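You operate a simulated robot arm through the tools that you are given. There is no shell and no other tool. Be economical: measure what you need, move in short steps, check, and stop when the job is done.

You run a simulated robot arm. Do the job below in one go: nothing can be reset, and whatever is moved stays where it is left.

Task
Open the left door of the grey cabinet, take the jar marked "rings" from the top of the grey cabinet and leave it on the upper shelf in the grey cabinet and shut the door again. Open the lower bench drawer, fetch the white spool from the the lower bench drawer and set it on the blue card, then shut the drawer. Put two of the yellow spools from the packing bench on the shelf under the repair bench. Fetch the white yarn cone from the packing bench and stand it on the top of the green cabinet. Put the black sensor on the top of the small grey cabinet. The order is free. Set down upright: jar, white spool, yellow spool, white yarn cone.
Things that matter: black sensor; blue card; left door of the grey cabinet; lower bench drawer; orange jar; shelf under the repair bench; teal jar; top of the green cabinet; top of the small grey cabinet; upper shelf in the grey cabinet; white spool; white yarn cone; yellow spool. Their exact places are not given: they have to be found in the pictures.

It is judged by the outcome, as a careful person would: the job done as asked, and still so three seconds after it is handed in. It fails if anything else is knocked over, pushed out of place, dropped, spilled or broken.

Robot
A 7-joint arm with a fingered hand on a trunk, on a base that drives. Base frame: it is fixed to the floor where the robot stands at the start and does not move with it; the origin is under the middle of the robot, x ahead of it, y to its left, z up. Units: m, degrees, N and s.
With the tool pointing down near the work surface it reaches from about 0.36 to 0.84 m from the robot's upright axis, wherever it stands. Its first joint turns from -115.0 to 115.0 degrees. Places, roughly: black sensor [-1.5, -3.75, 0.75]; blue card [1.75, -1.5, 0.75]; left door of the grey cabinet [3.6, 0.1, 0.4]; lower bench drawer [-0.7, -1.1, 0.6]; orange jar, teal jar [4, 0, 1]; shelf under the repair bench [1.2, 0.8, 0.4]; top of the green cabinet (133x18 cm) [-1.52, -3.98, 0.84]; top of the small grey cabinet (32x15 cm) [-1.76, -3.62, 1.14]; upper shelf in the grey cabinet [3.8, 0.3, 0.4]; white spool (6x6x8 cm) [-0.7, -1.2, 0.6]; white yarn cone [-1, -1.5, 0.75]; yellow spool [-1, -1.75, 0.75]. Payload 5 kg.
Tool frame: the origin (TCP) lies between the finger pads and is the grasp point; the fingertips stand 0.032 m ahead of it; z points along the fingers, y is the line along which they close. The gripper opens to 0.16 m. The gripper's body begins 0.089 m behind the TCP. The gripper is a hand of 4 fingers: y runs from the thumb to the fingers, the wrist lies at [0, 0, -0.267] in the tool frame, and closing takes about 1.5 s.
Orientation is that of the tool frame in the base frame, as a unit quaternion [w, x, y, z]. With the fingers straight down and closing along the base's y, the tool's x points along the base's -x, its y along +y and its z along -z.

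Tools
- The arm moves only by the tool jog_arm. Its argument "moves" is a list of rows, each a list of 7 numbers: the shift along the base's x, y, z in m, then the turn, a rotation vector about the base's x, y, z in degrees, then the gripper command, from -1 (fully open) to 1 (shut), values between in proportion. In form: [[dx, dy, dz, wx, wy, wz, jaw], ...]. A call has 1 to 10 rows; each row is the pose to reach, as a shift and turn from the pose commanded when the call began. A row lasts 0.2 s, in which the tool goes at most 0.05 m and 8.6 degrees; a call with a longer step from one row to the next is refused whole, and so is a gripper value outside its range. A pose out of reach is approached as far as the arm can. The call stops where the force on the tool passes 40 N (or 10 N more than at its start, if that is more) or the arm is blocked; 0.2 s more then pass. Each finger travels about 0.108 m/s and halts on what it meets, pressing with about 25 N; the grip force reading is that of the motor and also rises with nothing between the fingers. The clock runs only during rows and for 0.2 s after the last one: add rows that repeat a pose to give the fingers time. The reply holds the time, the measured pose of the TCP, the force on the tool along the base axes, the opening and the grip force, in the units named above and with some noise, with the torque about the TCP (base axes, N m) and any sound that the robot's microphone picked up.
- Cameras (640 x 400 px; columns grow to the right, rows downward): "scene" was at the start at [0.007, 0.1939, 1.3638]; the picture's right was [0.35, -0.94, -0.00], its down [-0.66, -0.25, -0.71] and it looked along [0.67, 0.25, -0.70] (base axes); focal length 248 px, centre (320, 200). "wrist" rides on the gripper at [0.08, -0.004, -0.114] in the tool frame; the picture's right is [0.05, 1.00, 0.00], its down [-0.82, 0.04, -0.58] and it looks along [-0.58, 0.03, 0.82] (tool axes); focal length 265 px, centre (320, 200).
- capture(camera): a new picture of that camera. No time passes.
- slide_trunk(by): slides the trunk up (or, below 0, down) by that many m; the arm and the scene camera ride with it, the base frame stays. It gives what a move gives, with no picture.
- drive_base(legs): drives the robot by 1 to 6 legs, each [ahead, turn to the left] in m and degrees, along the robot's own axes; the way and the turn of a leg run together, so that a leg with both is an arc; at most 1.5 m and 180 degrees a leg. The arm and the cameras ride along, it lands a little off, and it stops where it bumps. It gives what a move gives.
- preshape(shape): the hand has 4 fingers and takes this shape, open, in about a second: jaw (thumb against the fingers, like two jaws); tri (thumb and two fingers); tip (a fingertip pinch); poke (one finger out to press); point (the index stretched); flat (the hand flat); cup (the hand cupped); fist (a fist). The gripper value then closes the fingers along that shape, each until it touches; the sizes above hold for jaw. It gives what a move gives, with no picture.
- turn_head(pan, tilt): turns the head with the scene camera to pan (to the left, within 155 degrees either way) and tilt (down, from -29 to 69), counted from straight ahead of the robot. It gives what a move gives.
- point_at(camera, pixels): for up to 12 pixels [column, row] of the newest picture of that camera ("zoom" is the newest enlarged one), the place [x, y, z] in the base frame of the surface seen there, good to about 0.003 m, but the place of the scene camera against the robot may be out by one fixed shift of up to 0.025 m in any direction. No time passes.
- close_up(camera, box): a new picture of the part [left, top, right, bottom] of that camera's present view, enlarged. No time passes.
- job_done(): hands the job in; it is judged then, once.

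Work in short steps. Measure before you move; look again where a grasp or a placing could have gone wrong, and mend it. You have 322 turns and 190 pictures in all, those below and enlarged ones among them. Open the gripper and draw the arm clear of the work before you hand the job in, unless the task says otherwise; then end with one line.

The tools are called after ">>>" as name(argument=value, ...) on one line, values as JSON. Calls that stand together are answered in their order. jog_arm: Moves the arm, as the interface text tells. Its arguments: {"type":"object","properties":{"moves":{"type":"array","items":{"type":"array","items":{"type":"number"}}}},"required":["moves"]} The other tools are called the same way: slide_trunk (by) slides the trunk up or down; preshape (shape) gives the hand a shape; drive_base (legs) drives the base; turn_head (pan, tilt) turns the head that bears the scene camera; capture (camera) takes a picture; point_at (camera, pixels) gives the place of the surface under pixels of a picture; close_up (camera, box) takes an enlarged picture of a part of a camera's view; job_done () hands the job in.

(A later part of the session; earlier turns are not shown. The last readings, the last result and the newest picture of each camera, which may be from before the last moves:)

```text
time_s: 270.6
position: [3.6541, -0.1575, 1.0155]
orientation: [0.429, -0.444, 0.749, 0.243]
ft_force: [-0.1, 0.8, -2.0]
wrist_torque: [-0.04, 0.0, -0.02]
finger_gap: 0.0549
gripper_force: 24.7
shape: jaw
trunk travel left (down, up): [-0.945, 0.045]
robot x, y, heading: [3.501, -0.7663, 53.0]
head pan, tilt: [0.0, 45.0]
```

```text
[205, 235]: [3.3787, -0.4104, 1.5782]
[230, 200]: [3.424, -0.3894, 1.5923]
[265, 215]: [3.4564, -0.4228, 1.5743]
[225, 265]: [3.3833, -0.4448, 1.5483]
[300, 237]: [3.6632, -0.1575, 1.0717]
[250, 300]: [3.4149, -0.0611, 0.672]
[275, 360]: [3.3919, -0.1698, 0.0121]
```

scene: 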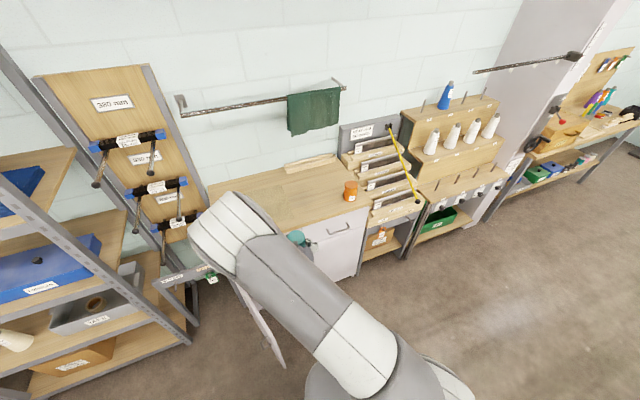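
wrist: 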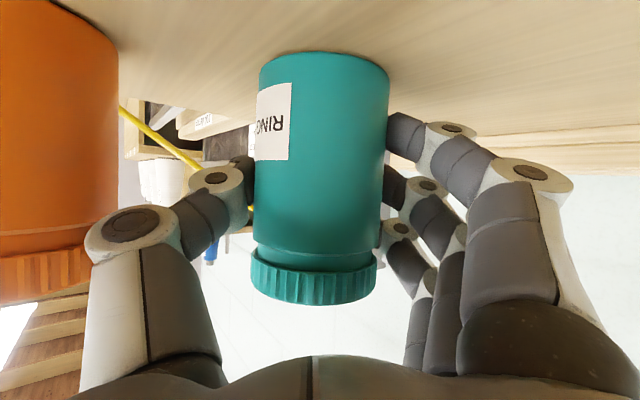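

Elbow is high at z 1.58, well clear. I lower the trunk by 0.4.

>>> slide_trunk(by=-0.4)

>>> slide_trunk(by=-0.1)

>>> capture(camera="wrist")

>>> turn_head(pan=5, tilt=45)

>>> capture(camera="scene")

```text
time_s: 274.4
position: [3.6557, -0.1584, 0.6153]
orientation: [0.43, -0.443, 0.748, 0.244]
ft_force: [0.5, 0.4, -2.3]
wrist_torque: [0.0, -0.01, -0.01]
finger_gap: 0.0551
gripper_force: 24.6
shape: jaw
trunk travel left (down, up): [-0.545, 0.445]
robot x, y, heading: [3.5055, -0.7649, 53.0]
head pan, tilt: [0.0, 45.0]
```

```text
time_s: 275.8
position: [3.6551, -0.1572, 0.5157]
orientation: [0.43, -0.443, 0.748, 0.244]
ft_force: [-0.3, 1.5, -2.4]
wrist_torque: [-0.02, 0.02, -0.01]
finger_gap: 0.0551
gripper_force: 25.1
shape: jaw
trunk travel left (down, up): [-0.445, 0.545]
robot x, y, heading: [3.503, -0.7716, 53.0]
head pan, tilt: [0.0, 45.0]
```

```text
106 pictures are left
```

wrist: 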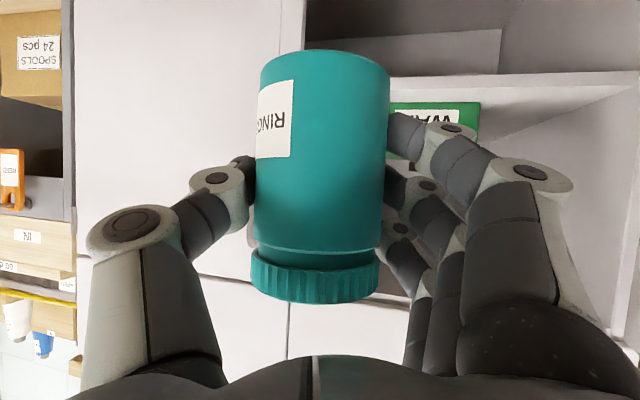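

```text
time_s: 276.4
position: [3.6546, -0.1575, 0.5153]
orientation: [0.429, -0.443, 0.748, 0.244]
ft_force: [0.2, -0.2, -1.7]
wrist_torque: [-0.01, -0.01, 0.02]
finger_gap: 0.0546
gripper_force: 24.7
shape: jaw
trunk travel left (down, up): [-0.445, 0.545]
robot x, y, heading: [3.5024, -0.7704, 53.1]
head pan, tilt: [5.0, 45.0]
```

```text
105 pictures are left
```

scene: 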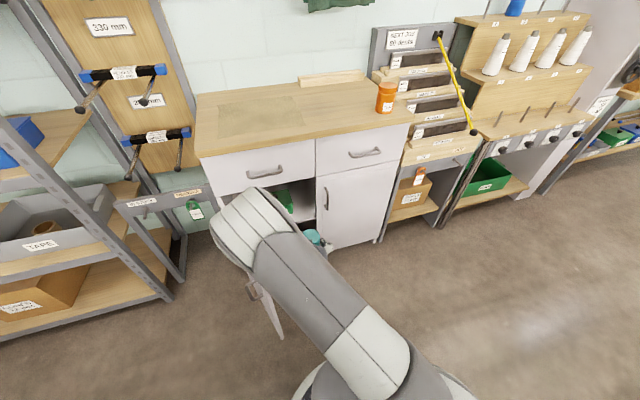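

I measure WAX box, shelf edge and the right door's free edge in the wrist view.

>>> point_at(camera="wrist", pixels=[[478, 108], [396, 105], [440, 120], [540, 75], [540, 85], [410, 85], [395, 60], [300, 25], [250, 120], [296, 310], [560, 110]])

```text
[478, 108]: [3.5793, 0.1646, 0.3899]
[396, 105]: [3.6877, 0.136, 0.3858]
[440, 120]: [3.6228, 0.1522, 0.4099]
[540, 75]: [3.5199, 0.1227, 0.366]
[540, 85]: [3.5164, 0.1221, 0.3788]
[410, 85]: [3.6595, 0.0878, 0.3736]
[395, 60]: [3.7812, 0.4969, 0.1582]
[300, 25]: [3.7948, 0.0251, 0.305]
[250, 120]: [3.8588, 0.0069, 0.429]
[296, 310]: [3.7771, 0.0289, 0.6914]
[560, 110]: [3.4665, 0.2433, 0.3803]
```

Shelf z≈0.380; target jar centre (3.732,0.125), between WAX (x≤3.69) and the right door edge (x 3.785). I yaw −10° and enter along the normal.

>>> jog_arm(moves=[[0.015, 0.03, -0.01, 0, 0, -3, 0.8], [0.03, 0.065, -0.025, 0, 0, -6, 0.8], [0.042, 0.1, -0.04, 0, 0, -10, 0.8], [0.046, 0.137, -0.048, 0, 0, -10, 0.8]])

>>> capture(camera="wrist")

>>> close_up(camera="scene", box=[200, 150, 420, 330])

```text
time_s: 277.4
position: [3.7033, -0.0202, 0.4702]
orientation: [0.449, -0.376, 0.784, 0.205]
ft_force: [-0.4, -0.4, -2.3]
wrist_torque: [-0.02, 0.04, 0.01]
finger_gap: 0.0551
gripper_force: 24.6
shape: jaw
trunk travel left (down, up): [-0.445, 0.545]
robot x, y, heading: [3.501, -0.7717, 53.0]
head pan, tilt: [5.0, 45.0]
```

```text
104 pictures are left
```

wrist: 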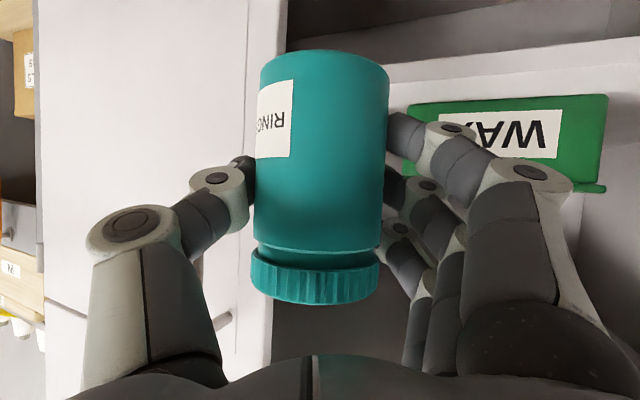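

```text
2.22 times, centred on (310, 240) of scene
```

zoom: 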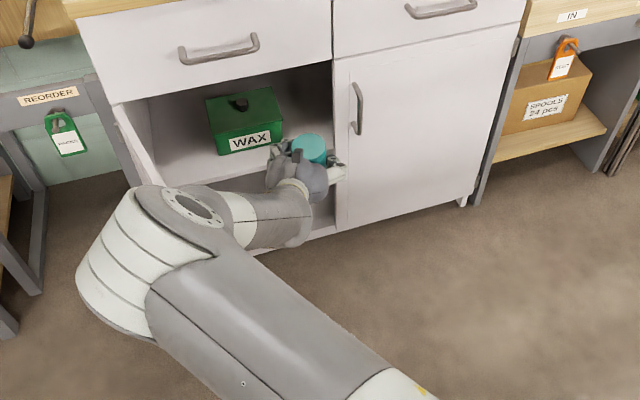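

Clear so far. I measure the WAX corner and the door edge once more, then advance.

>>> point_at(camera="wrist", pixels=[[412, 108], [412, 125], [605, 180], [480, 80], [278, 30], [270, 330], [430, 60]])

>>> jog_arm(moves=[[0.006, 0.03, 0, 0, 0, 0, 0.8], [0.012, 0.06, 0, 0, 0, 0, 0.8], [0.018, 0.085, 0, 0, 0, 0, 0.8], [0.024, 0.11, 0, 0, 0, 0, 0.8]])

>>> capture(camera="wrist")

```text
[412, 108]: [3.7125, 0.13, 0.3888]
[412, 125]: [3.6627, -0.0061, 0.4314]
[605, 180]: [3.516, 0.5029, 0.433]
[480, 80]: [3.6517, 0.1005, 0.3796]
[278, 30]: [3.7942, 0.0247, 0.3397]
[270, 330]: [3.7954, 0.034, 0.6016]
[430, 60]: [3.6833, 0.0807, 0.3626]
```

```text
time_s: 278.4
position: [3.7247, 0.0891, 0.4686]
orientation: [0.45, -0.376, 0.783, 0.206]
ft_force: [0.5, -0.6, -2.5]
wrist_torque: [-0.04, 0.04, -0.01]
finger_gap: 0.0553
gripper_force: 25.2
shape: jaw
trunk travel left (down, up): [-0.445, 0.545]
robot x, y, heading: [3.5011, -0.7726, 53.1]
head pan, tilt: [5.0, 45.0]
heard: snap
```

```text
102 pictures are left
```

wrist: 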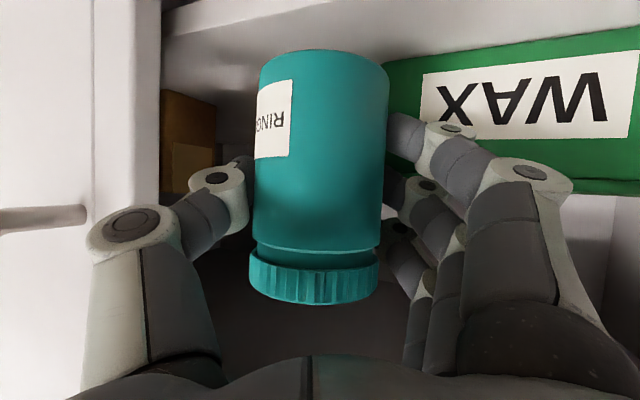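

A snap was heard; I look at the scene to see what it came from.

>>> close_up(camera="scene", box=[200, 150, 420, 330])

>>> capture(camera="scene")

>>> point_at(camera="wrist", pixels=[[392, 120], [400, 75], [420, 150], [620, 185], [600, 80], [150, 60], [190, 130], [135, 330]])

```text
2.22 times, centred on (310, 240) of scene
```

zoom: 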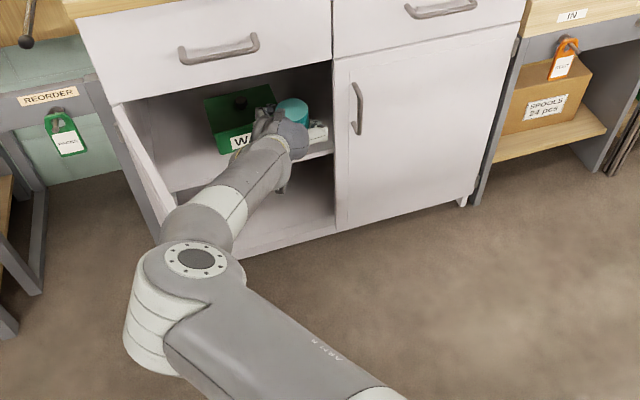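

```text
100 pictures are left
```

scene: 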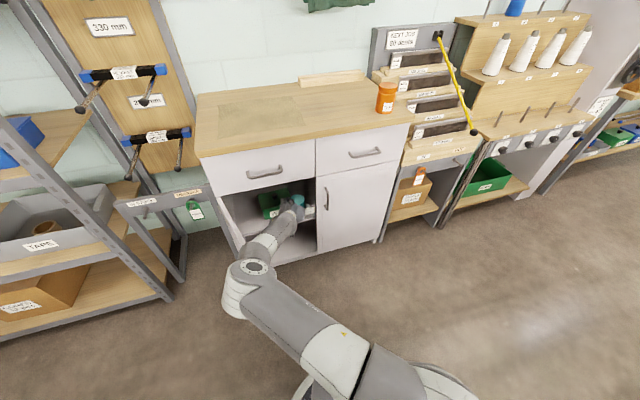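

```text
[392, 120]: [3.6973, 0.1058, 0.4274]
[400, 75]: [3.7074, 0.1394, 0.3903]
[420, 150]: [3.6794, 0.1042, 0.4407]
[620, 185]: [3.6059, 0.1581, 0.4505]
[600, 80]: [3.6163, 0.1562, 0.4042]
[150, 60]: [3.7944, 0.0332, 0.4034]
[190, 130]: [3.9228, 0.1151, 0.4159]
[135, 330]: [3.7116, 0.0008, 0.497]
```

Nothing looks displaced or broken. WAX's right corner is at x≈3.712, so I shift 22 mm right, then 25 mm deeper.

>>> jog_arm(moves=[[0.011, 0, 0, 0, 0, 0, 0.8], [0.022, 0, 0, 0, 0, 0, 0.8], [0.022, 0.013, 0, 0, 0, 0, 0.8], [0.022, 0.027, 0, 0, 0, 0, 0.8]])

>>> capture(camera="wrist")

```text
time_s: 279.4
position: [3.7481, 0.1159, 0.4669]
orientation: [0.45, -0.376, 0.784, 0.205]
ft_force: [0.9, -1.4, -1.1]
wrist_torque: [-0.02, 0.0, -0.01]
finger_gap: 0.0553
gripper_force: 24.7
shape: jaw
trunk travel left (down, up): [-0.445, 0.545]
robot x, y, heading: [3.5037, -0.7676, 52.8]
head pan, tilt: [5.0, 45.0]
```

```text
99 pictures are left
```

wrist: 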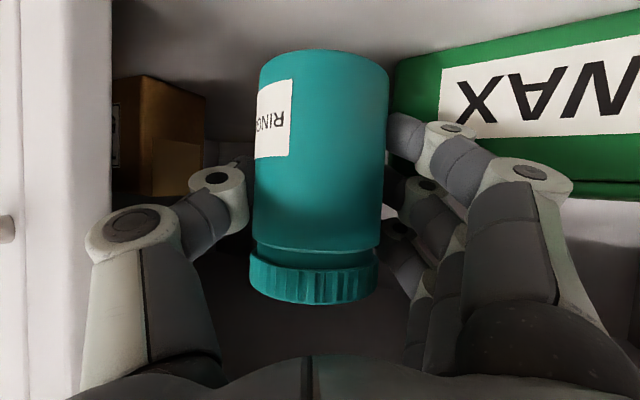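

No contact. I lower to the shelf.

>>> jog_arm(moves=[[0, 0, -0.01, 0, 0, 0, 0.8], [0, 0, -0.018, 0, 0, 0, 0.8]])

>>> jog_arm(moves=[[0, 0, -0.003, 0, 0, 0, 0.8], [0, 0, -0.006, 0, 0, 0, 0.8]])

```text
time_s: 280.0
position: [3.7465, 0.1171, 0.4504]
orientation: [0.449, -0.376, 0.784, 0.205]
ft_force: [0.1, -1.6, -1.7]
wrist_torque: [0.0, -0.02, 0.03]
finger_gap: 0.0549
gripper_force: 25.0
shape: jaw
trunk travel left (down, up): [-0.445, 0.545]
robot x, y, heading: [3.5043, -0.7713, 52.9]
head pan, tilt: [5.0, 45.0]
```

```text
time_s: 280.6
position: [3.7484, 0.1173, 0.4451]
orientation: [0.45, -0.376, 0.784, 0.206]
ft_force: [0.9, -1.0, 2.6]
wrist_torque: [0.03, 0.04, 0.02]
finger_gap: 0.055
gripper_force: 24.8
shape: jaw
trunk travel left (down, up): [-0.445, 0.545]
robot x, y, heading: [3.5045, -0.7736, 53.1]
head pan, tilt: [5.0, 45.0]
```

Contact. I open just enough (~72 mm) and retreat along the hand's direction.

>>> jog_arm(moves=[[0, 0, 0, 0, 0, 0, 0.25], [0, 0, 0, 0, 0, 0, 0.1], [0, 0, 0, 0, 0, 0, 0.08], [0, 0, 0.001, 0, 0, 0, 0.08], [-0.013, -0.015, 0.002, 0, 0, 0, 0.08], [-0.032, -0.038, 0.003, 0, 0, 0, 0.08], [-0.058, -0.07, 0.003, 0, 0, 0, 0.08], [-0.083, -0.1, 0.003, 0, 0, 0, 0.08]])

>>> capture(camera="wrist")

```text
time_s: 282.4
position: [3.6621, 0.016, 0.4443]
orientation: [0.449, -0.376, 0.784, 0.205]
ft_force: [0.8, 0.6, 0.8]
wrist_torque: [-0.01, 0.01, 0.02]
finger_gap: 0.0729
gripper_force: 0.0
shape: jaw
trunk travel left (down, up): [-0.445, 0.545]
robot x, y, heading: [3.5028, -0.7696, 53.0]
head pan, tilt: [5.0, 45.0]
heard: snap
```

```text
98 pictures are left
```

wrist: 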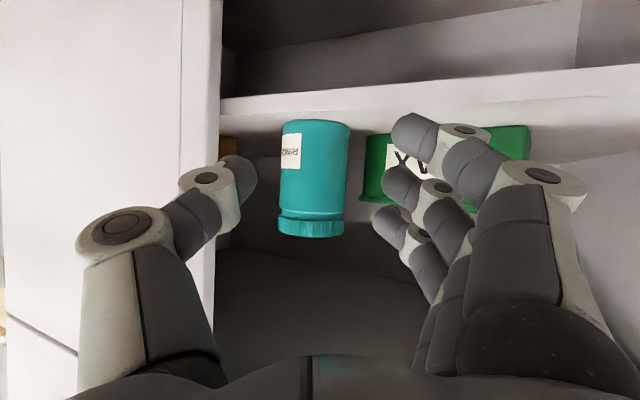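

Jar stands upright on the shelf. Another snap; I look at the scene around the door.

>>> turn_head(pan=15, tilt=50)

>>> capture(camera="scene")

```text
time_s: 283.2
position: [3.6621, 0.0162, 0.4454]
orientation: [0.45, -0.376, 0.784, 0.206]
ft_force: [-0.6, 0.2, 0.2]
wrist_torque: [-0.01, 0.01, 0.0]
finger_gap: 0.0729
gripper_force: 0.1
shape: jaw
trunk travel left (down, up): [-0.445, 0.545]
robot x, y, heading: [3.505, -0.7698, 53.0]
head pan, tilt: [15.0, 50.0]
```

```text
97 pictures are left
```

scene: 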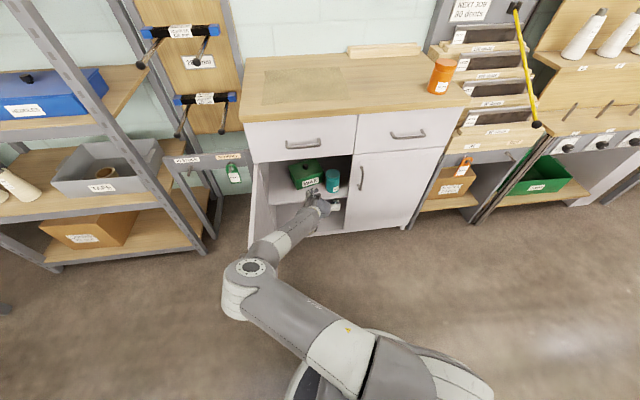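

All in place; the door is at ~90°. I retreat the hand from the cabinet and raise the trunk to cross over to the door's outer side.

>>> jog_arm(moves=[[-0.02, -0.035, 0, 0, 0, 0, 0.08], [-0.04, -0.075, 0, 0, 0, 0, 0.3], [-0.06, -0.115, 0.01, 0, 0, 0, 0.6], [-0.07, -0.15, 0.02, 0, 0, 0, 1], [-0.08, -0.17, 0.03, 0, 0, 0, 1]])

>>> slide_trunk(by=0.4)

>>> capture(camera="scene")

```text
time_s: 284.4
position: [3.5835, -0.1537, 0.4745]
orientation: [0.449, -0.376, 0.784, 0.205]
ft_force: [0.2, 0.0, -0.3]
wrist_torque: [-0.01, -0.07, -0.02]
finger_gap: 0.0002
gripper_force: 24.7
shape: jaw
trunk travel left (down, up): [-0.445, 0.545]
robot x, y, heading: [3.5045, -0.7656, 52.7]
head pan, tilt: [15.0, 50.0]
```

```text
time_s: 288.2
position: [3.5843, -0.1542, 0.8759]
orientation: [0.449, -0.377, 0.784, 0.205]
ft_force: [0.1, 0.7, 0.4]
wrist_torque: [0.02, 0.01, -0.01]
finger_gap: 0.0
gripper_force: 25.1
shape: jaw
trunk travel left (down, up): [-0.845, 0.145]
robot x, y, heading: [3.503, -0.771, 53.1]
head pan, tilt: [15.0, 50.0]
```

```text
96 pictures are left
```

scene: 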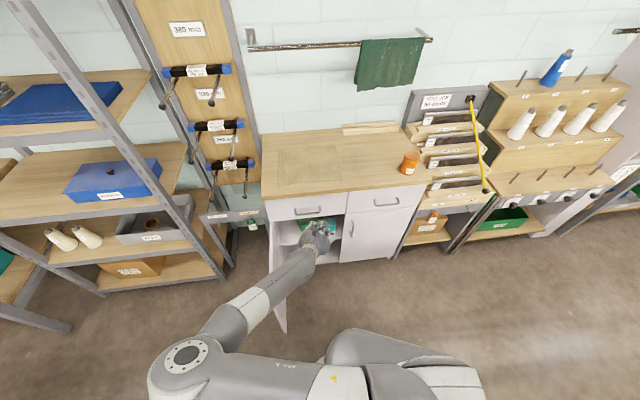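

I measure the open door's free edge.

>>> point_at(camera="scene", pixels=[[284, 325], [282, 300], [277, 280], [190, 350], [160, 370], [215, 320]])

```text
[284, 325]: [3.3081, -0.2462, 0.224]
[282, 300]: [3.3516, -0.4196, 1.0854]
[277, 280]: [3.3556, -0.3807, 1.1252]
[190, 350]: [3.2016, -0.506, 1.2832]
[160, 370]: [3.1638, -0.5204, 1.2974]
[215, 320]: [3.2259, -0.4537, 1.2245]
```

Door edge at ≈(3.31,-0.25). I move over to its west side, then lower.

>>> jog_arm(moves=[[-0.045, -0.02, 0, 0, 0, 0, 1], [-0.09, -0.04, 0, 0, 0, 0, 1], [-0.135, -0.06, 0, 0, 0, 0, 1], [-0.18, -0.08, 0, 0, 0, 0, 1], [-0.225, -0.095, 0, 0, 0, 0, 1], [-0.27, -0.105, 0, 0, 0, 0, 1], [-0.315, -0.11, 0, 0, 0, 0, 1], [-0.36, -0.11, 0, 0, 0, 0, 1], [-0.38, -0.11, 0, 0, 0, 0, 1]])

>>> capture(camera="wrist")

```text
time_s: 290.2
position: [3.2, -0.264, 0.8797]
orientation: [0.449, -0.377, 0.783, 0.206]
ft_force: [1.0, -0.4, 0.7]
wrist_torque: [-0.01, 0.01, 0.01]
finger_gap: 0.0
gripper_force: 25.1
shape: jaw
trunk travel left (down, up): [-0.845, 0.145]
robot x, y, heading: [3.504, -0.7708, 53.0]
head pan, tilt: [15.0, 50.0]
```

```text
95 pictures are left
```

wrist: 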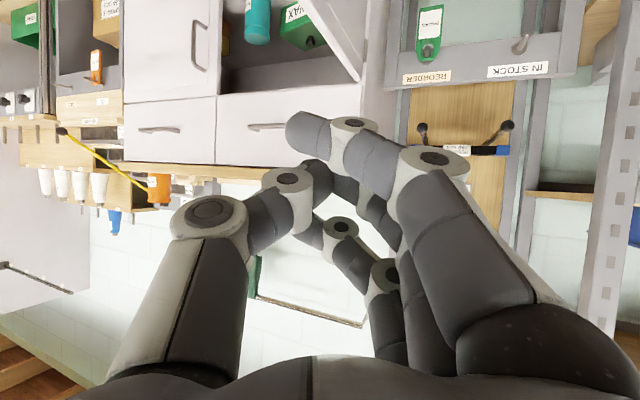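

Clear of the door. I lower the trunk and check.

>>> slide_trunk(by=-0.38)

>>> capture(camera="wrist")

```text
time_s: 293.9
position: [3.2004, -0.2625, 0.4997]
orientation: [0.45, -0.376, 0.784, 0.205]
ft_force: [-0.1, 0.3, 0.4]
wrist_torque: [0.0, 0.01, -0.02]
finger_gap: 0.0
gripper_force: 24.9
shape: jaw
trunk travel left (down, up): [-0.465, 0.525]
robot x, y, heading: [3.5061, -0.7697, 53.4]
head pan, tilt: [15.0, 50.0]
```

```text
94 pictures are left
```

wrist: 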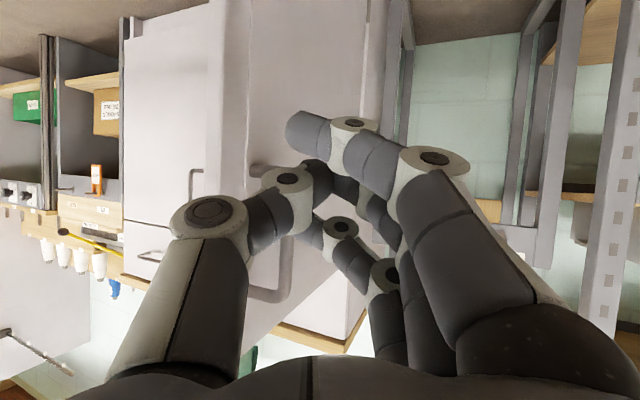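

The door's outer face is ahead. I lower below handle level and push the door from its west side along the closing arc.

>>> jog_arm(moves=[[0, 0, -0.045, 0, 0, 0, 1], [0, 0.02, -0.085, 0, 0, 0, 1], [0.035, 0.05, -0.09, 0, 0, 0, 1], [0.08, 0.07, -0.09, 0, 0, 0, 1], [0.12, 0.09, -0.09, 0, 0, 0, 1], [0.16, 0.1, -0.09, 0, 0, 0, 1], [0.2, 0.105, -0.09, 0, 0, 0, 1], [0.23, 0.105, -0.09, 0, 0, 0, 1]])

>>> capture(camera="scene")

```text
time_s: 295.7
position: [3.4299, -0.1584, 0.4089]
orientation: [0.45, -0.376, 0.784, 0.205]
ft_force: [0.8, 0.0, -0.7]
wrist_torque: [0.0, -0.04, -0.04]
finger_gap: 0.0
gripper_force: 25.2
shape: jaw
trunk travel left (down, up): [-0.465, 0.525]
robot x, y, heading: [3.502, -0.7722, 53.2]
head pan, tilt: [15.0, 50.0]
```

```text
93 pictures are left
```

scene: 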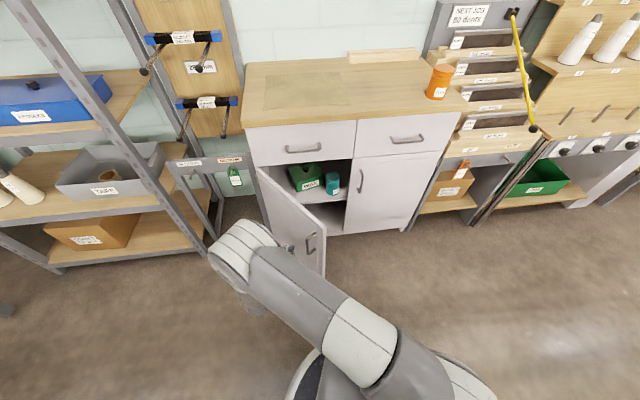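

The door is closing. I continue along the arc.

>>> jog_arm(moves=[[0.04, 0.012, 0, 0, 0, 0, 1], [0.08, 0.03, 0, 0, 0, 0, 1], [0.117, 0.055, 0, 0, 0, 0, 1], [0.15, 0.085, 0, 0, 0, 0, 1], [0.17, 0.115, 0, 0, 0, 0, 1], [0.188, 0.145, 0, 0, 0, 0, 1], [0.197, 0.17, 0, 0, 0, 0, 1], [0.203, 0.19, 0, 0, 0, 0, 1]])

>>> capture(camera="scene")

```text
time_s: 297.5
position: [3.6304, 0.029, 0.4104]
orientation: [0.449, -0.376, 0.784, 0.205]
ft_force: [-3.1, -11.9, 2.6]
wrist_torque: [-0.09, 0.01, -0.03]
finger_gap: 0.0
gripper_force: 24.7
shape: jaw
trunk travel left (down, up): [-0.465, 0.525]
robot x, y, heading: [3.5077, -0.7732, 53.0]
head pan, tilt: [15.0, 50.0]
```

```text
92 pictures are left
```

scene: 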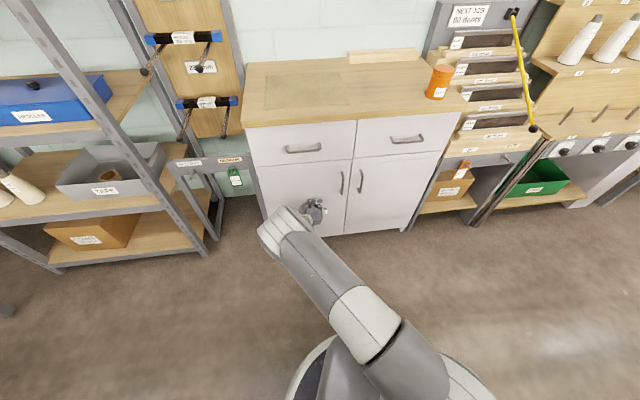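

The door looks shut (reaction 12 N). I push gently a bit more and zoom on the seam.

>>> jog_arm(moves=[[0.002, 0.008, 0, 0, 0, 0, 1], [0.003, 0.013, 0, 0, 0, 0, 1]])

>>> close_up(camera="scene", box=[240, 130, 440, 250])

```text
time_s: 297.8
position: [3.63, 0.0309, 0.4056]
orientation: [0.446, -0.378, 0.786, 0.203]
ft_force: [-2.6, -14.3, 2.2]
wrist_torque: [-0.12, -0.01, -0.13]
finger_gap: 0.0
gripper_force: 24.8
shape: jaw
trunk travel left (down, up): [-0.465, 0.525]
robot x, y, heading: [3.5033, -0.7706, 53.1]
head pan, tilt: [15.0, 50.0]
stopped in row 1: the force on the tool passed its limit at 50 N (the readings are from after the stop); the commanded pose is now the measured one
```

```text
3.20 times, centred on (340, 190) of scene
```

zoom: 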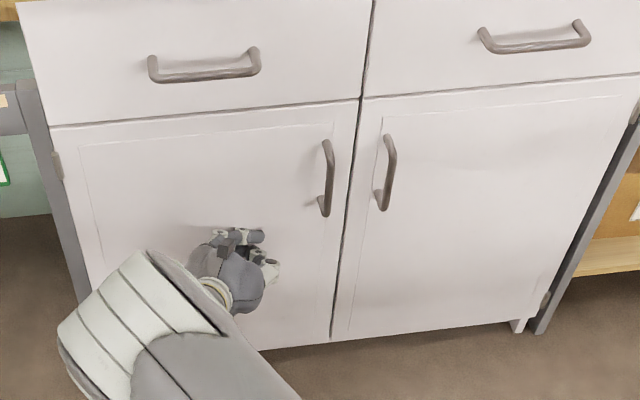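

The door is flush shut. I withdraw the hand and raise for travel.

>>> jog_arm(moves=[[-0.01, -0.04, 0, 0, 0, 0, 1], [-0.02, -0.085, 0.01, 0, 0, 0, 1], [-0.03, -0.125, 0.03, 0, 0, 0, 1], [-0.04, -0.16, 0.06, 0, 0, 0, 0.6], [-0.05, -0.18, 0.1, 0, 0, 0, 0.2], [-0.05, -0.19, 0.145, 0, 0, 0, -0.2], [-0.05, -0.19, 0.19, 0, 0, 0, -0.2]])

>>> slide_trunk(by=0.4)

>>> drive_base(legs=[[0, 116], [1.5, 0], [1.5, 0]])

```text
time_s: 299.4
position: [3.578, -0.1592, 0.5924]
orientation: [0.447, -0.378, 0.784, 0.204]
ft_force: [0.5, 0.6, -0.2]
wrist_torque: [-0.03, 0.01, -0.01]
finger_gap: 0.0956
gripper_force: 0.1
shape: jaw
trunk travel left (down, up): [-0.465, 0.525]
robot x, y, heading: [3.5074, -0.7712, 52.9]
head pan, tilt: [15.0, 50.0]
```

```text
time_s: 303.3
position: [3.5774, -0.1595, 0.9919]
orientation: [0.447, -0.378, 0.785, 0.203]
ft_force: [0.4, 0.0, 0.2]
wrist_torque: [0.01, 0.05, 0.0]
finger_gap: 0.0957
gripper_force: 0.0
shape: jaw
trunk travel left (down, up): [-0.865, 0.125]
robot x, y, heading: [3.5034, -0.7674, 53.4]
head pan, tilt: [15.0, 50.0]
```

```text
time_s: 322.9
position: [-0.0849, -0.3365, 0.9913]
orientation: [-0.064, 0.866, -0.095, -0.487]
ft_force: [-0.4, -0.7, 0.9]
wrist_torque: [0.0, -0.01, -0.02]
finger_gap: 0.0952
gripper_force: 0.0
shape: jaw
trunk travel left (down, up): [-0.865, 0.125]
robot x, y, heading: [0.4998, -0.1335, 169.1]
head pan, tilt: [15.0, 50.0]
```

I raise the trunk a bit more and drive to the packing bench front.

>>> slide_trunk(by=0.11)

>>> drive_base(legs=[[0, 75.5], [1.27, 0], [0, -64]])

>>> turn_head(pan=0, tilt=45)

>>> capture(camera="wrist")

>>> capture(camera="scene")

```text
time_s: 324.3
position: [-0.085, -0.3366, 1.1016]
orientation: [-0.064, 0.866, -0.095, -0.487]
ft_force: [0.3, 1.0, 0.9]
wrist_torque: [0.02, 0.02, 0.0]
finger_gap: 0.0953
gripper_force: 0.0
shape: jaw
trunk travel left (down, up): [-0.975, 0.015]
robot x, y, heading: [0.4965, -0.1362, 169.3]
head pan, tilt: [15.0, 50.0]
```

```text
time_s: 336.8
position: [-0.5713, -1.6158, 1.102]
orientation: [-0.011, 0.871, -0.002, -0.49]
ft_force: [-0.5, 0.2, 0.5]
wrist_torque: [-0.03, 0.02, 0.01]
finger_gap: 0.0956
gripper_force: 0.0
shape: jaw
trunk travel left (down, up): [-0.975, 0.015]
robot x, y, heading: [-0.0466, -1.296, -178.4]
head pan, tilt: [15.0, 50.0]
```

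```text
time_s: 337.5
position: [-0.5698, -1.6159, 1.1028]
orientation: [-0.012, 0.871, -0.002, -0.491]
ft_force: [0.4, 0.2, -0.8]
wrist_torque: [-0.03, -0.02, -0.03]
finger_gap: 0.0955
gripper_force: 0.0
shape: jaw
trunk travel left (down, up): [-0.975, 0.015]
robot x, y, heading: [-0.0419, -1.2929, -178.5]
head pan, tilt: [0.0, 45.0]
```

```text
90 pictures are left
```

wrist: 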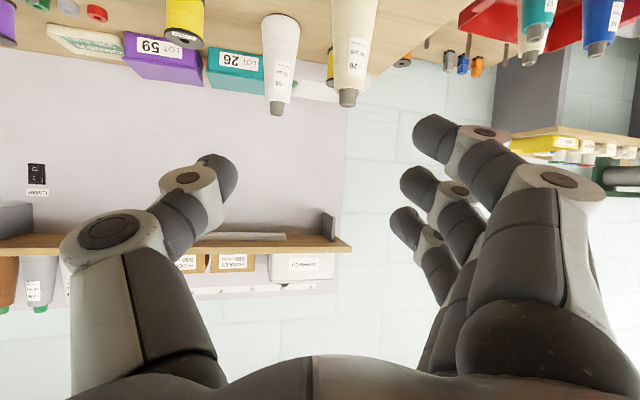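

```text
89 pictures are left
```

scene: 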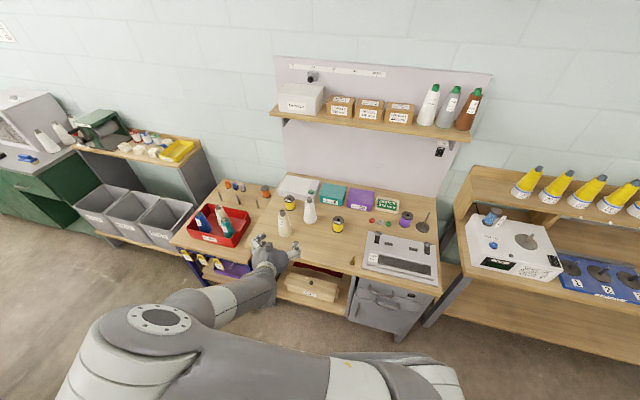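

I measure spool A and the brass item from the wrist and read the cone labels.

>>> close_up(camera="wrist", box=[160, 0, 400, 150])

>>> point_at(camera="wrist", pixels=[[185, 10], [168, 10], [203, 10], [185, 40], [280, 50], [264, 30], [298, 30], [350, 60], [280, 105]])

```text
2.67 times, centred on (280, 75) of wrist
```

zoom: 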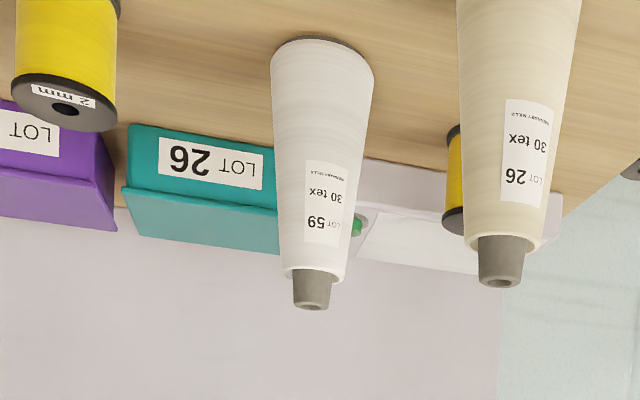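

```text
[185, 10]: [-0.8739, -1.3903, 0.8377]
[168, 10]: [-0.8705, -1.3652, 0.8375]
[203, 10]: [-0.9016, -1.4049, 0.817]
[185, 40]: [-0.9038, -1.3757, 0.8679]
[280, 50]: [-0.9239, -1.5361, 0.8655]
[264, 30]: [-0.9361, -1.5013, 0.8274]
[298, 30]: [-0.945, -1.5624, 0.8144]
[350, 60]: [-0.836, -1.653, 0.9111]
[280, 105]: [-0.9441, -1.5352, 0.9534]
```

White cone is at (-0.953,-1.533) (LOT 59), the other is cream. I go to a standoff for spool A.

>>> jog_arm(moves=[[0, 0.045, 0, 0, 0, 0, -0.2], [0, 0.09, 0, 0, 0, 0, -0.2], [0, 0.135, 0, 0, 0, 0, -0.2], [-0.03, 0.17, -0.01, 0, 0, 0, -0.2], [-0.06, 0.205, -0.02, 0, 0, 0, -0.2], [-0.095, 0.236, -0.04, 0, 0, 0, -0.2], [-0.125, 0.236, -0.08, 0, 0, 0, -0.2], [-0.155, 0.236, -0.12, 0, 0, 0, -0.2], [-0.157, 0.236, -0.137, 0, 0, 0, -0.2]])

>>> capture(camera="wrist")

```text
refused: row 6 steps farther than a row can; nothing moved
```

```text
87 pictures are left
```

wrist: 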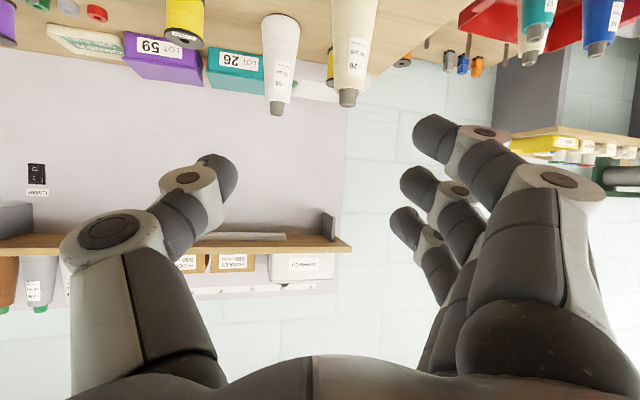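

One step was too long; I resend with evener steps.

>>> jog_arm(moves=[[0, 0.045, 0, 0, 0, 0, -0.2], [0, 0.09, 0, 0, 0, 0, -0.2], [0, 0.135, 0, 0, 0, 0, -0.2], [-0.025, 0.17, -0.01, 0, 0, 0, -0.2], [-0.05, 0.205, -0.02, 0, 0, 0, -0.2], [-0.08, 0.236, -0.03, 0, 0, 0, -0.2], [-0.105, 0.236, -0.07, 0, 0, 0, -0.2], [-0.13, 0.236, -0.105, 0, 0, 0, -0.2], [-0.157, 0.236, -0.137, 0, 0, 0, -0.2]])

>>> capture(camera="wrist")

```text
time_s: 339.5
position: [-0.7291, -1.3773, 0.9652]
orientation: [-0.012, 0.871, -0.002, -0.491]
ft_force: [-0.1, -0.1, -0.1]
wrist_torque: [0.03, -0.03, 0.0]
finger_gap: 0.0957
gripper_force: 0.1
shape: jaw
trunk travel left (down, up): [-0.975, 0.015]
robot x, y, heading: [-0.0441, -1.293, -178.5]
head pan, tilt: [0.0, 45.0]
```

```text
86 pictures are left
```

wrist: 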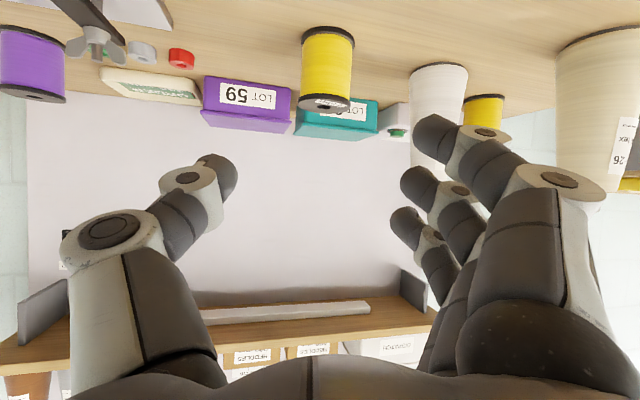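

>>> point_at(camera="wrist", pixels=[[328, 65], [304, 65], [352, 65], [328, 98], [440, 100], [110, 40]])

```text
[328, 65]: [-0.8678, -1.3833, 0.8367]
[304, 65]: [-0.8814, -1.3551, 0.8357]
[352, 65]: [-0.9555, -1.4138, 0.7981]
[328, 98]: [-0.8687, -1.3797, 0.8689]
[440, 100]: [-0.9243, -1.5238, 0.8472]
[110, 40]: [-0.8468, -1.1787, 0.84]
```

Spool A axis ≈(-0.894,-1.382). I descend along the hand's axis and close.

>>> jog_arm(moves=[[-0.041, -0.001, -0.026, 0, 0, 0, -0.2], [-0.082, -0.003, -0.052, 0, 0, 0, -0.2], [-0.123, -0.004, -0.077, 0, 0, 0, -0.2], [-0.15, -0.005, -0.094, 0, 0, 0, -0.2], [-0.164, -0.005, -0.102, 0, 0, 0, -0.2], [-0.164, -0.005, -0.102, 0, 0, 0, 0.3], [-0.164, -0.005, -0.102, 0, 0, 0, 0.8], [-0.164, -0.005, -0.102, 0, 0, 0, 0.8], [-0.164, -0.005, -0.102, 0, 0, 0, 0.8], [-0.164, -0.005, -0.102, 0, 0, 0, 0.8]])

>>> capture(camera="wrist")

```text
time_s: 341.7
position: [-0.8918, -1.3832, 0.8655]
orientation: [-0.011, 0.871, -0.002, -0.491]
ft_force: [1.1, 0.6, 1.0]
wrist_torque: [0.01, -0.01, 0.0]
finger_gap: 0.0403
gripper_force: 25.1
shape: jaw
trunk travel left (down, up): [-0.975, 0.015]
robot x, y, heading: [-0.0417, -1.2961, -178.3]
head pan, tilt: [0.0, 45.0]
```

```text
85 pictures are left
```

wrist: 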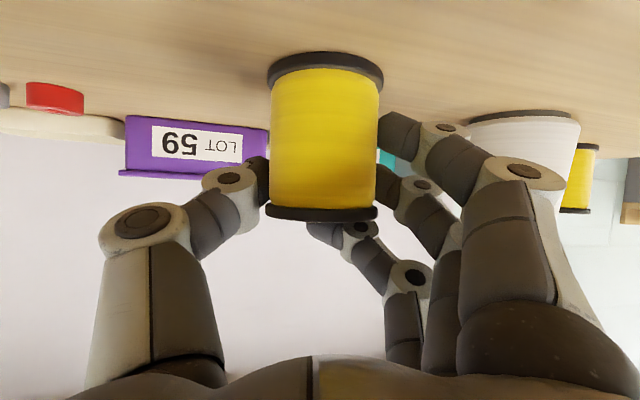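

Gripped. I lift straight up and retreat.

>>> jog_arm(moves=[[0, 0, 0.04, 0, 0, 0, 0.8], [0, 0, 0.085, 0, 0, 0, 0.8], [0, 0, 0.13, 0, 0, 0, 0.8], [0.03, 0.01, 0.165, 0, 0, 0, 0.8], [0.07, 0.02, 0.19, 0, 0, 0, 0.8], [0.11, 0.03, 0.21, 0, 0, 0, 0.8], [0.155, 0.04, 0.22, 0, 0, 0, 0.8], [0.2, 0.05, 0.22, 0, 0, 0, 0.8]])

>>> drive_base(legs=[[-0.15, 0], [0, -90], [1.0, 0], [0, -85], [1.0, 0]])

```text
time_s: 343.5
position: [-0.6909, -1.3331, 1.0822]
orientation: [-0.011, 0.871, -0.001, -0.492]
ft_force: [1.3, 0.5, -1.0]
wrist_torque: [0.02, 0.02, -0.02]
finger_gap: 0.0397
gripper_force: 25.0
shape: jaw
trunk travel left (down, up): [-0.975, 0.015]
robot x, y, heading: [-0.0421, -1.2932, -178.4]
head pan, tilt: [0.0, 45.0]
```

```text
time_s: 361.7
position: [1.6835, -0.0286, 1.0809]
orientation: [0.49, -0.058, 0.869, 0.022]
ft_force: [-1.0, 0.0, -0.1]
wrist_torque: [0.0, -0.04, 0.0]
finger_gap: 0.0399
gripper_force: 24.3
shape: jaw
trunk travel left (down, up): [-0.975, 0.015]
robot x, y, heading: [1.0483, -0.1506, 9.3]
head pan, tilt: [0.0, 45.0]
```

I turn to face the repair bench (the sweep radius stays short of the bottles), back off, and then lower.

>>> drive_base(legs=[[-0.05, 0], [0, 67.5], [-0.22, 0]])

>>> slide_trunk(by=-0.4)

>>> slide_trunk(by=-0.13)

>>> capture(camera="wrist")

```text
time_s: 366.9
position: [1.0563, 0.2614, 1.0818]
orientation: [0.388, -0.547, 0.679, 0.299]
ft_force: [0.1, 0.2, -2.2]
wrist_torque: [0.0, 0.01, 0.02]
finger_gap: 0.0397
gripper_force: 24.6
shape: jaw
trunk travel left (down, up): [-0.975, 0.015]
robot x, y, heading: [0.9574, -0.3802, 79.4]
head pan, tilt: [0.0, 45.0]
```

```text
time_s: 370.8
position: [1.0561, 0.2619, 0.6819]
orientation: [0.389, -0.546, 0.679, 0.299]
ft_force: [0.6, 0.2, -1.3]
wrist_torque: [0.0, -0.02, 0.0]
finger_gap: 0.0395
gripper_force: 25.0
shape: jaw
trunk travel left (down, up): [-0.575, 0.415]
robot x, y, heading: [0.9583, -0.3795, 79.6]
head pan, tilt: [0.0, 45.0]
```

```text
time_s: 372.3
position: [1.0558, 0.2614, 0.5519]
orientation: [0.389, -0.546, 0.678, 0.3]
ft_force: [-0.6, 1.1, -0.5]
wrist_torque: [0.04, 0.01, 0.05]
finger_gap: 0.0398
gripper_force: 25.4
shape: jaw
trunk travel left (down, up): [-0.445, 0.545]
robot x, y, heading: [0.9622, -0.3769, 79.4]
head pan, tilt: [0.0, 45.0]
```

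```text
84 pictures are left
```

wrist: 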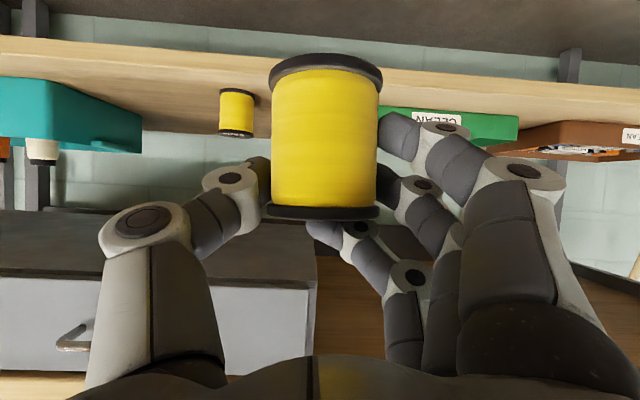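

Spool 1 stands well. I reposition the base to the right for placing spool 2 between it and the teal bin.

>>> drive_base(legs=[[0, -60], [0.27, 0], [0, 58]])

>>> capture(camera="wrist")

```text
time_s: 379.5
position: [1.3462, 0.3422, 0.5505]
orientation: [0.396, -0.529, 0.692, 0.29]
ft_force: [-0.2, 0.2, -0.8]
wrist_torque: [-0.03, -0.02, -0.04]
finger_gap: 0.0397
gripper_force: 25.3
shape: jaw
trunk travel left (down, up): [-0.445, 0.545]
robot x, y, heading: [1.2147, -0.2944, 76.2]
head pan, tilt: [0.0, 45.0]
```

```text
83 pictures are left
```

wrist: 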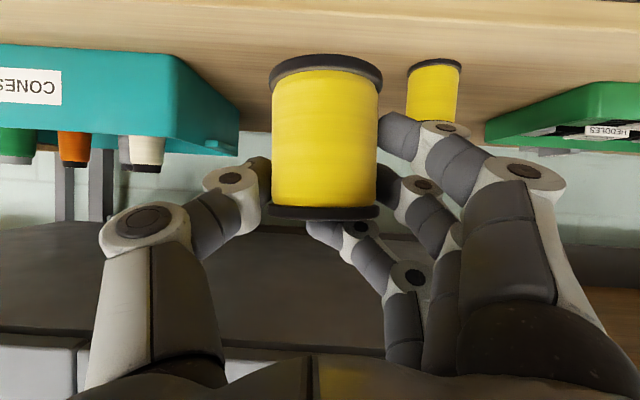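

>>> point_at(camera="wrist", pixels=[[437, 95], [412, 95], [460, 95], [170, 60], [60, 45], [225, 60], [225, 25], [230, 110], [240, 90]])

```text
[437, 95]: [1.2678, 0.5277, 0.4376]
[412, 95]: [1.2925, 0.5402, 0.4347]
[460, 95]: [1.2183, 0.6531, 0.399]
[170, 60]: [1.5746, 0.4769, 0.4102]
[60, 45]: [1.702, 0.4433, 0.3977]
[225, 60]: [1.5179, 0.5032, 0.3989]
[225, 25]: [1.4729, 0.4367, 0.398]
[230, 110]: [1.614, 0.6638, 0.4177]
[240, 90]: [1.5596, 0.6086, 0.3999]
```

Free slot between spool 1 (x 1.27) and bin (x 1.575). I move to (1.425,0.525) just above the shelf.

>>> jog_arm(moves=[[0.035, 0, -0.02, 0, 0, 0, 0.8], [0.04, 0.04, -0.04, 0, 0, 0, 0.8], [0.05, 0.08, -0.06, 0, 0, 0, 0.8], [0.06, 0.12, -0.063, 0, 0, 0, 0.8], [0.07, 0.155, -0.063, 0, 0, 0, 0.8], [0.079, 0.183, -0.063, 0, 0, 0, 0.8], [0.079, 0.183, -0.075, 0, 0, 0, 0.8]])

>>> jog_arm(moves=[[0, 0, -0.004, 0, 0, 0, 0.8], [0, 0, -0.007, 0, 0, 0, 0.8]])

>>> capture(camera="wrist")

```text
time_s: 381.1
position: [1.4251, 0.5247, 0.4759]
orientation: [0.396, -0.529, 0.692, 0.291]
ft_force: [0.4, -0.6, -0.9]
wrist_torque: [0.0, -0.03, -0.03]
finger_gap: 0.0395
gripper_force: 25.4
shape: jaw
trunk travel left (down, up): [-0.445, 0.545]
robot x, y, heading: [1.2124, -0.2922, 76.2]
head pan, tilt: [0.0, 45.0]
```

```text
time_s: 381.7
position: [1.425, 0.5265, 0.4695]
orientation: [0.396, -0.529, 0.693, 0.29]
ft_force: [-0.3, 0.7, -0.1]
wrist_torque: [-0.03, -0.01, 0.03]
finger_gap: 0.0395
gripper_force: 25.6
shape: jaw
trunk travel left (down, up): [-0.445, 0.545]
robot x, y, heading: [1.2153, -0.2938, 76.3]
head pan, tilt: [0.0, 45.0]
```

```text
82 pictures are left
```

wrist: 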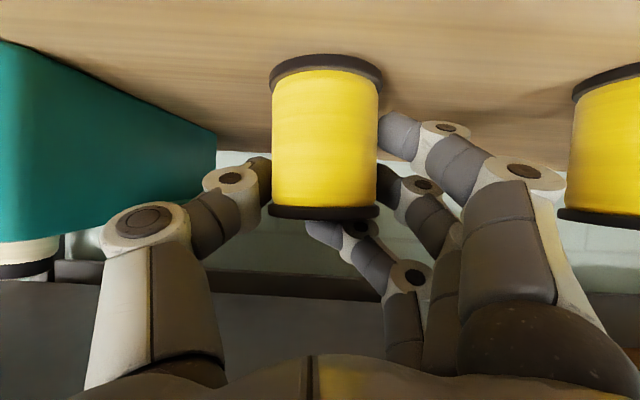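

>>> jog_arm(moves=[[0, 0, -0.003, 0, 0, 0, 0.8], [0, 0, -0.005, 0, 0, 0, 0.8]])

```text
time_s: 382.3
position: [1.4249, 0.5261, 0.4655]
orientation: [0.396, -0.529, 0.693, 0.29]
ft_force: [0.6, 1.4, 1.3]
wrist_torque: [0.01, 0.07, 0.04]
finger_gap: 0.0394
gripper_force: 24.6
shape: jaw
trunk travel left (down, up): [-0.445, 0.545]
robot x, y, heading: [1.2148, -0.291, 76.4]
head pan, tilt: [0.0, 45.0]
```

Nearly in contact; 2 mm more, then open and retreat.

>>> jog_arm(moves=[[0, 0, -0.002, 0, 0, 0, 0.8], [0, 0, -0.002, 0, 0, 0, 0.4], [0, 0, -0.002, 0, 0, 0, 0], [0, 0, -0.002, 0, 0, 0, -0.1], [0, 0, -0.001, 0, 0, 0, -0.1], [-0.007, -0.03, 0.002, 0, 0, 0, -0.1], [-0.018, -0.07, 0.002, 0, 0, 0, -0.1], [-0.028, -0.11, 0.002, 0, 0, 0, -0.1], [-0.038, -0.15, 0.002, 0, 0, 0, -0.1], [-0.048, -0.19, 0.005, 0, 0, 0, -0.1]])

>>> capture(camera="wrist")

```text
time_s: 384.5
position: [1.3772, 0.3358, 0.4703]
orientation: [0.396, -0.529, 0.692, 0.29]
ft_force: [-0.3, -0.2, -0.4]
wrist_torque: [-0.01, -0.02, 0.01]
finger_gap: 0.0873
gripper_force: 0.1
shape: jaw
trunk travel left (down, up): [-0.445, 0.545]
robot x, y, heading: [1.2136, -0.2884, 76.3]
head pan, tilt: [0.0, 45.0]
```

```text
81 pictures are left
```

wrist: 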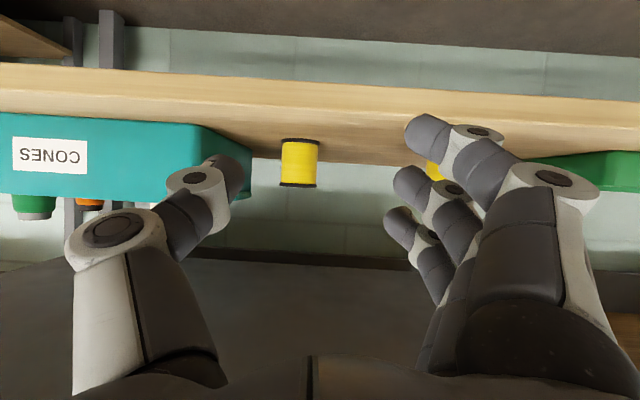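

Both yellow spools stand on the shelf. I back away, raise and return to the packing bench for the white cone.

>>> drive_base(legs=[[-0.2, 0]])

>>> slide_trunk(by=0.4)

>>> slide_trunk(by=0.14)

>>> jog_arm(moves=[[0, -0.02, 0.04, 0, 0, 0, -0.1], [0, -0.03, 0.08, 0, 0, 0, -0.1]])

>>> drive_base(legs=[[0, 103], [1.12, 0], [0, 78], [0.86, 0]])

```text
time_s: 386.1
position: [1.3331, 0.1429, 0.4698]
orientation: [0.398, -0.527, 0.693, 0.289]
ft_force: [-0.3, 0.6, -0.7]
wrist_torque: [-0.03, 0.01, 0.01]
finger_gap: 0.087
gripper_force: 0.0
shape: jaw
trunk travel left (down, up): [-0.445, 0.545]
robot x, y, heading: [1.1695, -0.4861, 75.8]
head pan, tilt: [0.0, 45.0]
```

```text
time_s: 389.9
position: [1.3325, 0.1434, 0.8712]
orientation: [0.398, -0.527, 0.694, 0.288]
ft_force: [0.2, -0.1, 0.4]
wrist_torque: [-0.01, 0.0, -0.02]
finger_gap: 0.0873
gripper_force: 0.0
shape: jaw
trunk travel left (down, up): [-0.845, 0.145]
robot x, y, heading: [1.1694, -0.4849, 76.3]
head pan, tilt: [0.0, 45.0]
```

```text
time_s: 391.6
position: [1.3328, 0.1432, 1.0112]
orientation: [0.397, -0.527, 0.694, 0.288]
ft_force: [0.0, -0.6, 0.3]
wrist_torque: [-0.01, 0.01, -0.01]
finger_gap: 0.0872
gripper_force: 0.1
shape: jaw
trunk travel left (down, up): [-0.985, 0.005]
robot x, y, heading: [1.1672, -0.4861, 75.8]
head pan, tilt: [0.0, 45.0]
```

```text
time_s: 392.2
position: [1.3353, 0.1144, 1.0912]
orientation: [0.397, -0.527, 0.693, 0.29]
ft_force: [0.1, 0.7, 0.2]
wrist_torque: [0.03, 0.0, 0.02]
finger_gap: 0.087
gripper_force: 0.1
shape: jaw
trunk travel left (down, up): [-0.985, 0.005]
robot x, y, heading: [1.1689, -0.4853, 76.1]
head pan, tilt: [0.0, 45.0]
```

```text
time_s: 409.6
position: [-0.4165, -1.8277, 1.0908]
orientation: [0.275, 0.711, 0.503, -0.407]
ft_force: [-0.3, -0.2, -1.1]
wrist_torque: [-0.01, -0.01, 0.02]
finger_gap: 0.0874
gripper_force: 0.1
shape: jaw
trunk travel left (down, up): [-0.985, 0.005]
robot x, y, heading: [-0.2116, -1.239, -107.6]
head pan, tilt: [0.0, 45.0]
```

I turn toward the bench (heading ≈200°) and look with the wrist camera.

>>> drive_base(legs=[[0, -54]])

>>> capture(camera="wrist")

```text
time_s: 412.4
position: [-0.8044, -1.4248, 1.0911]
orientation: [0.064, 0.861, 0.132, -0.486]
ft_force: [0.2, 0.2, -0.5]
wrist_torque: [0.01, -0.02, 0.0]
finger_gap: 0.0872
gripper_force: 0.0
shape: jaw
trunk travel left (down, up): [-0.985, 0.005]
robot x, y, heading: [-0.2098, -1.2381, -161.2]
head pan, tilt: [0.0, 45.0]
```

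```text
80 pictures are left
```

wrist: 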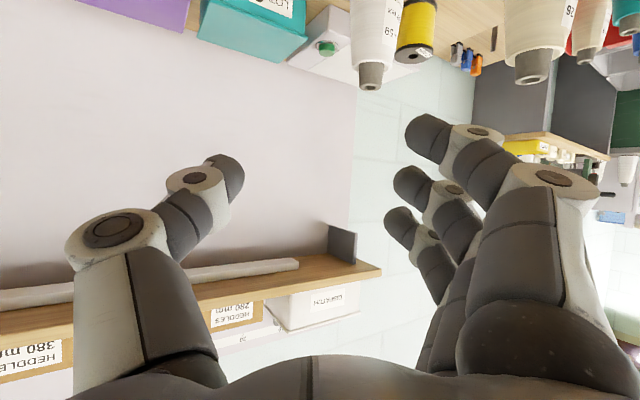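

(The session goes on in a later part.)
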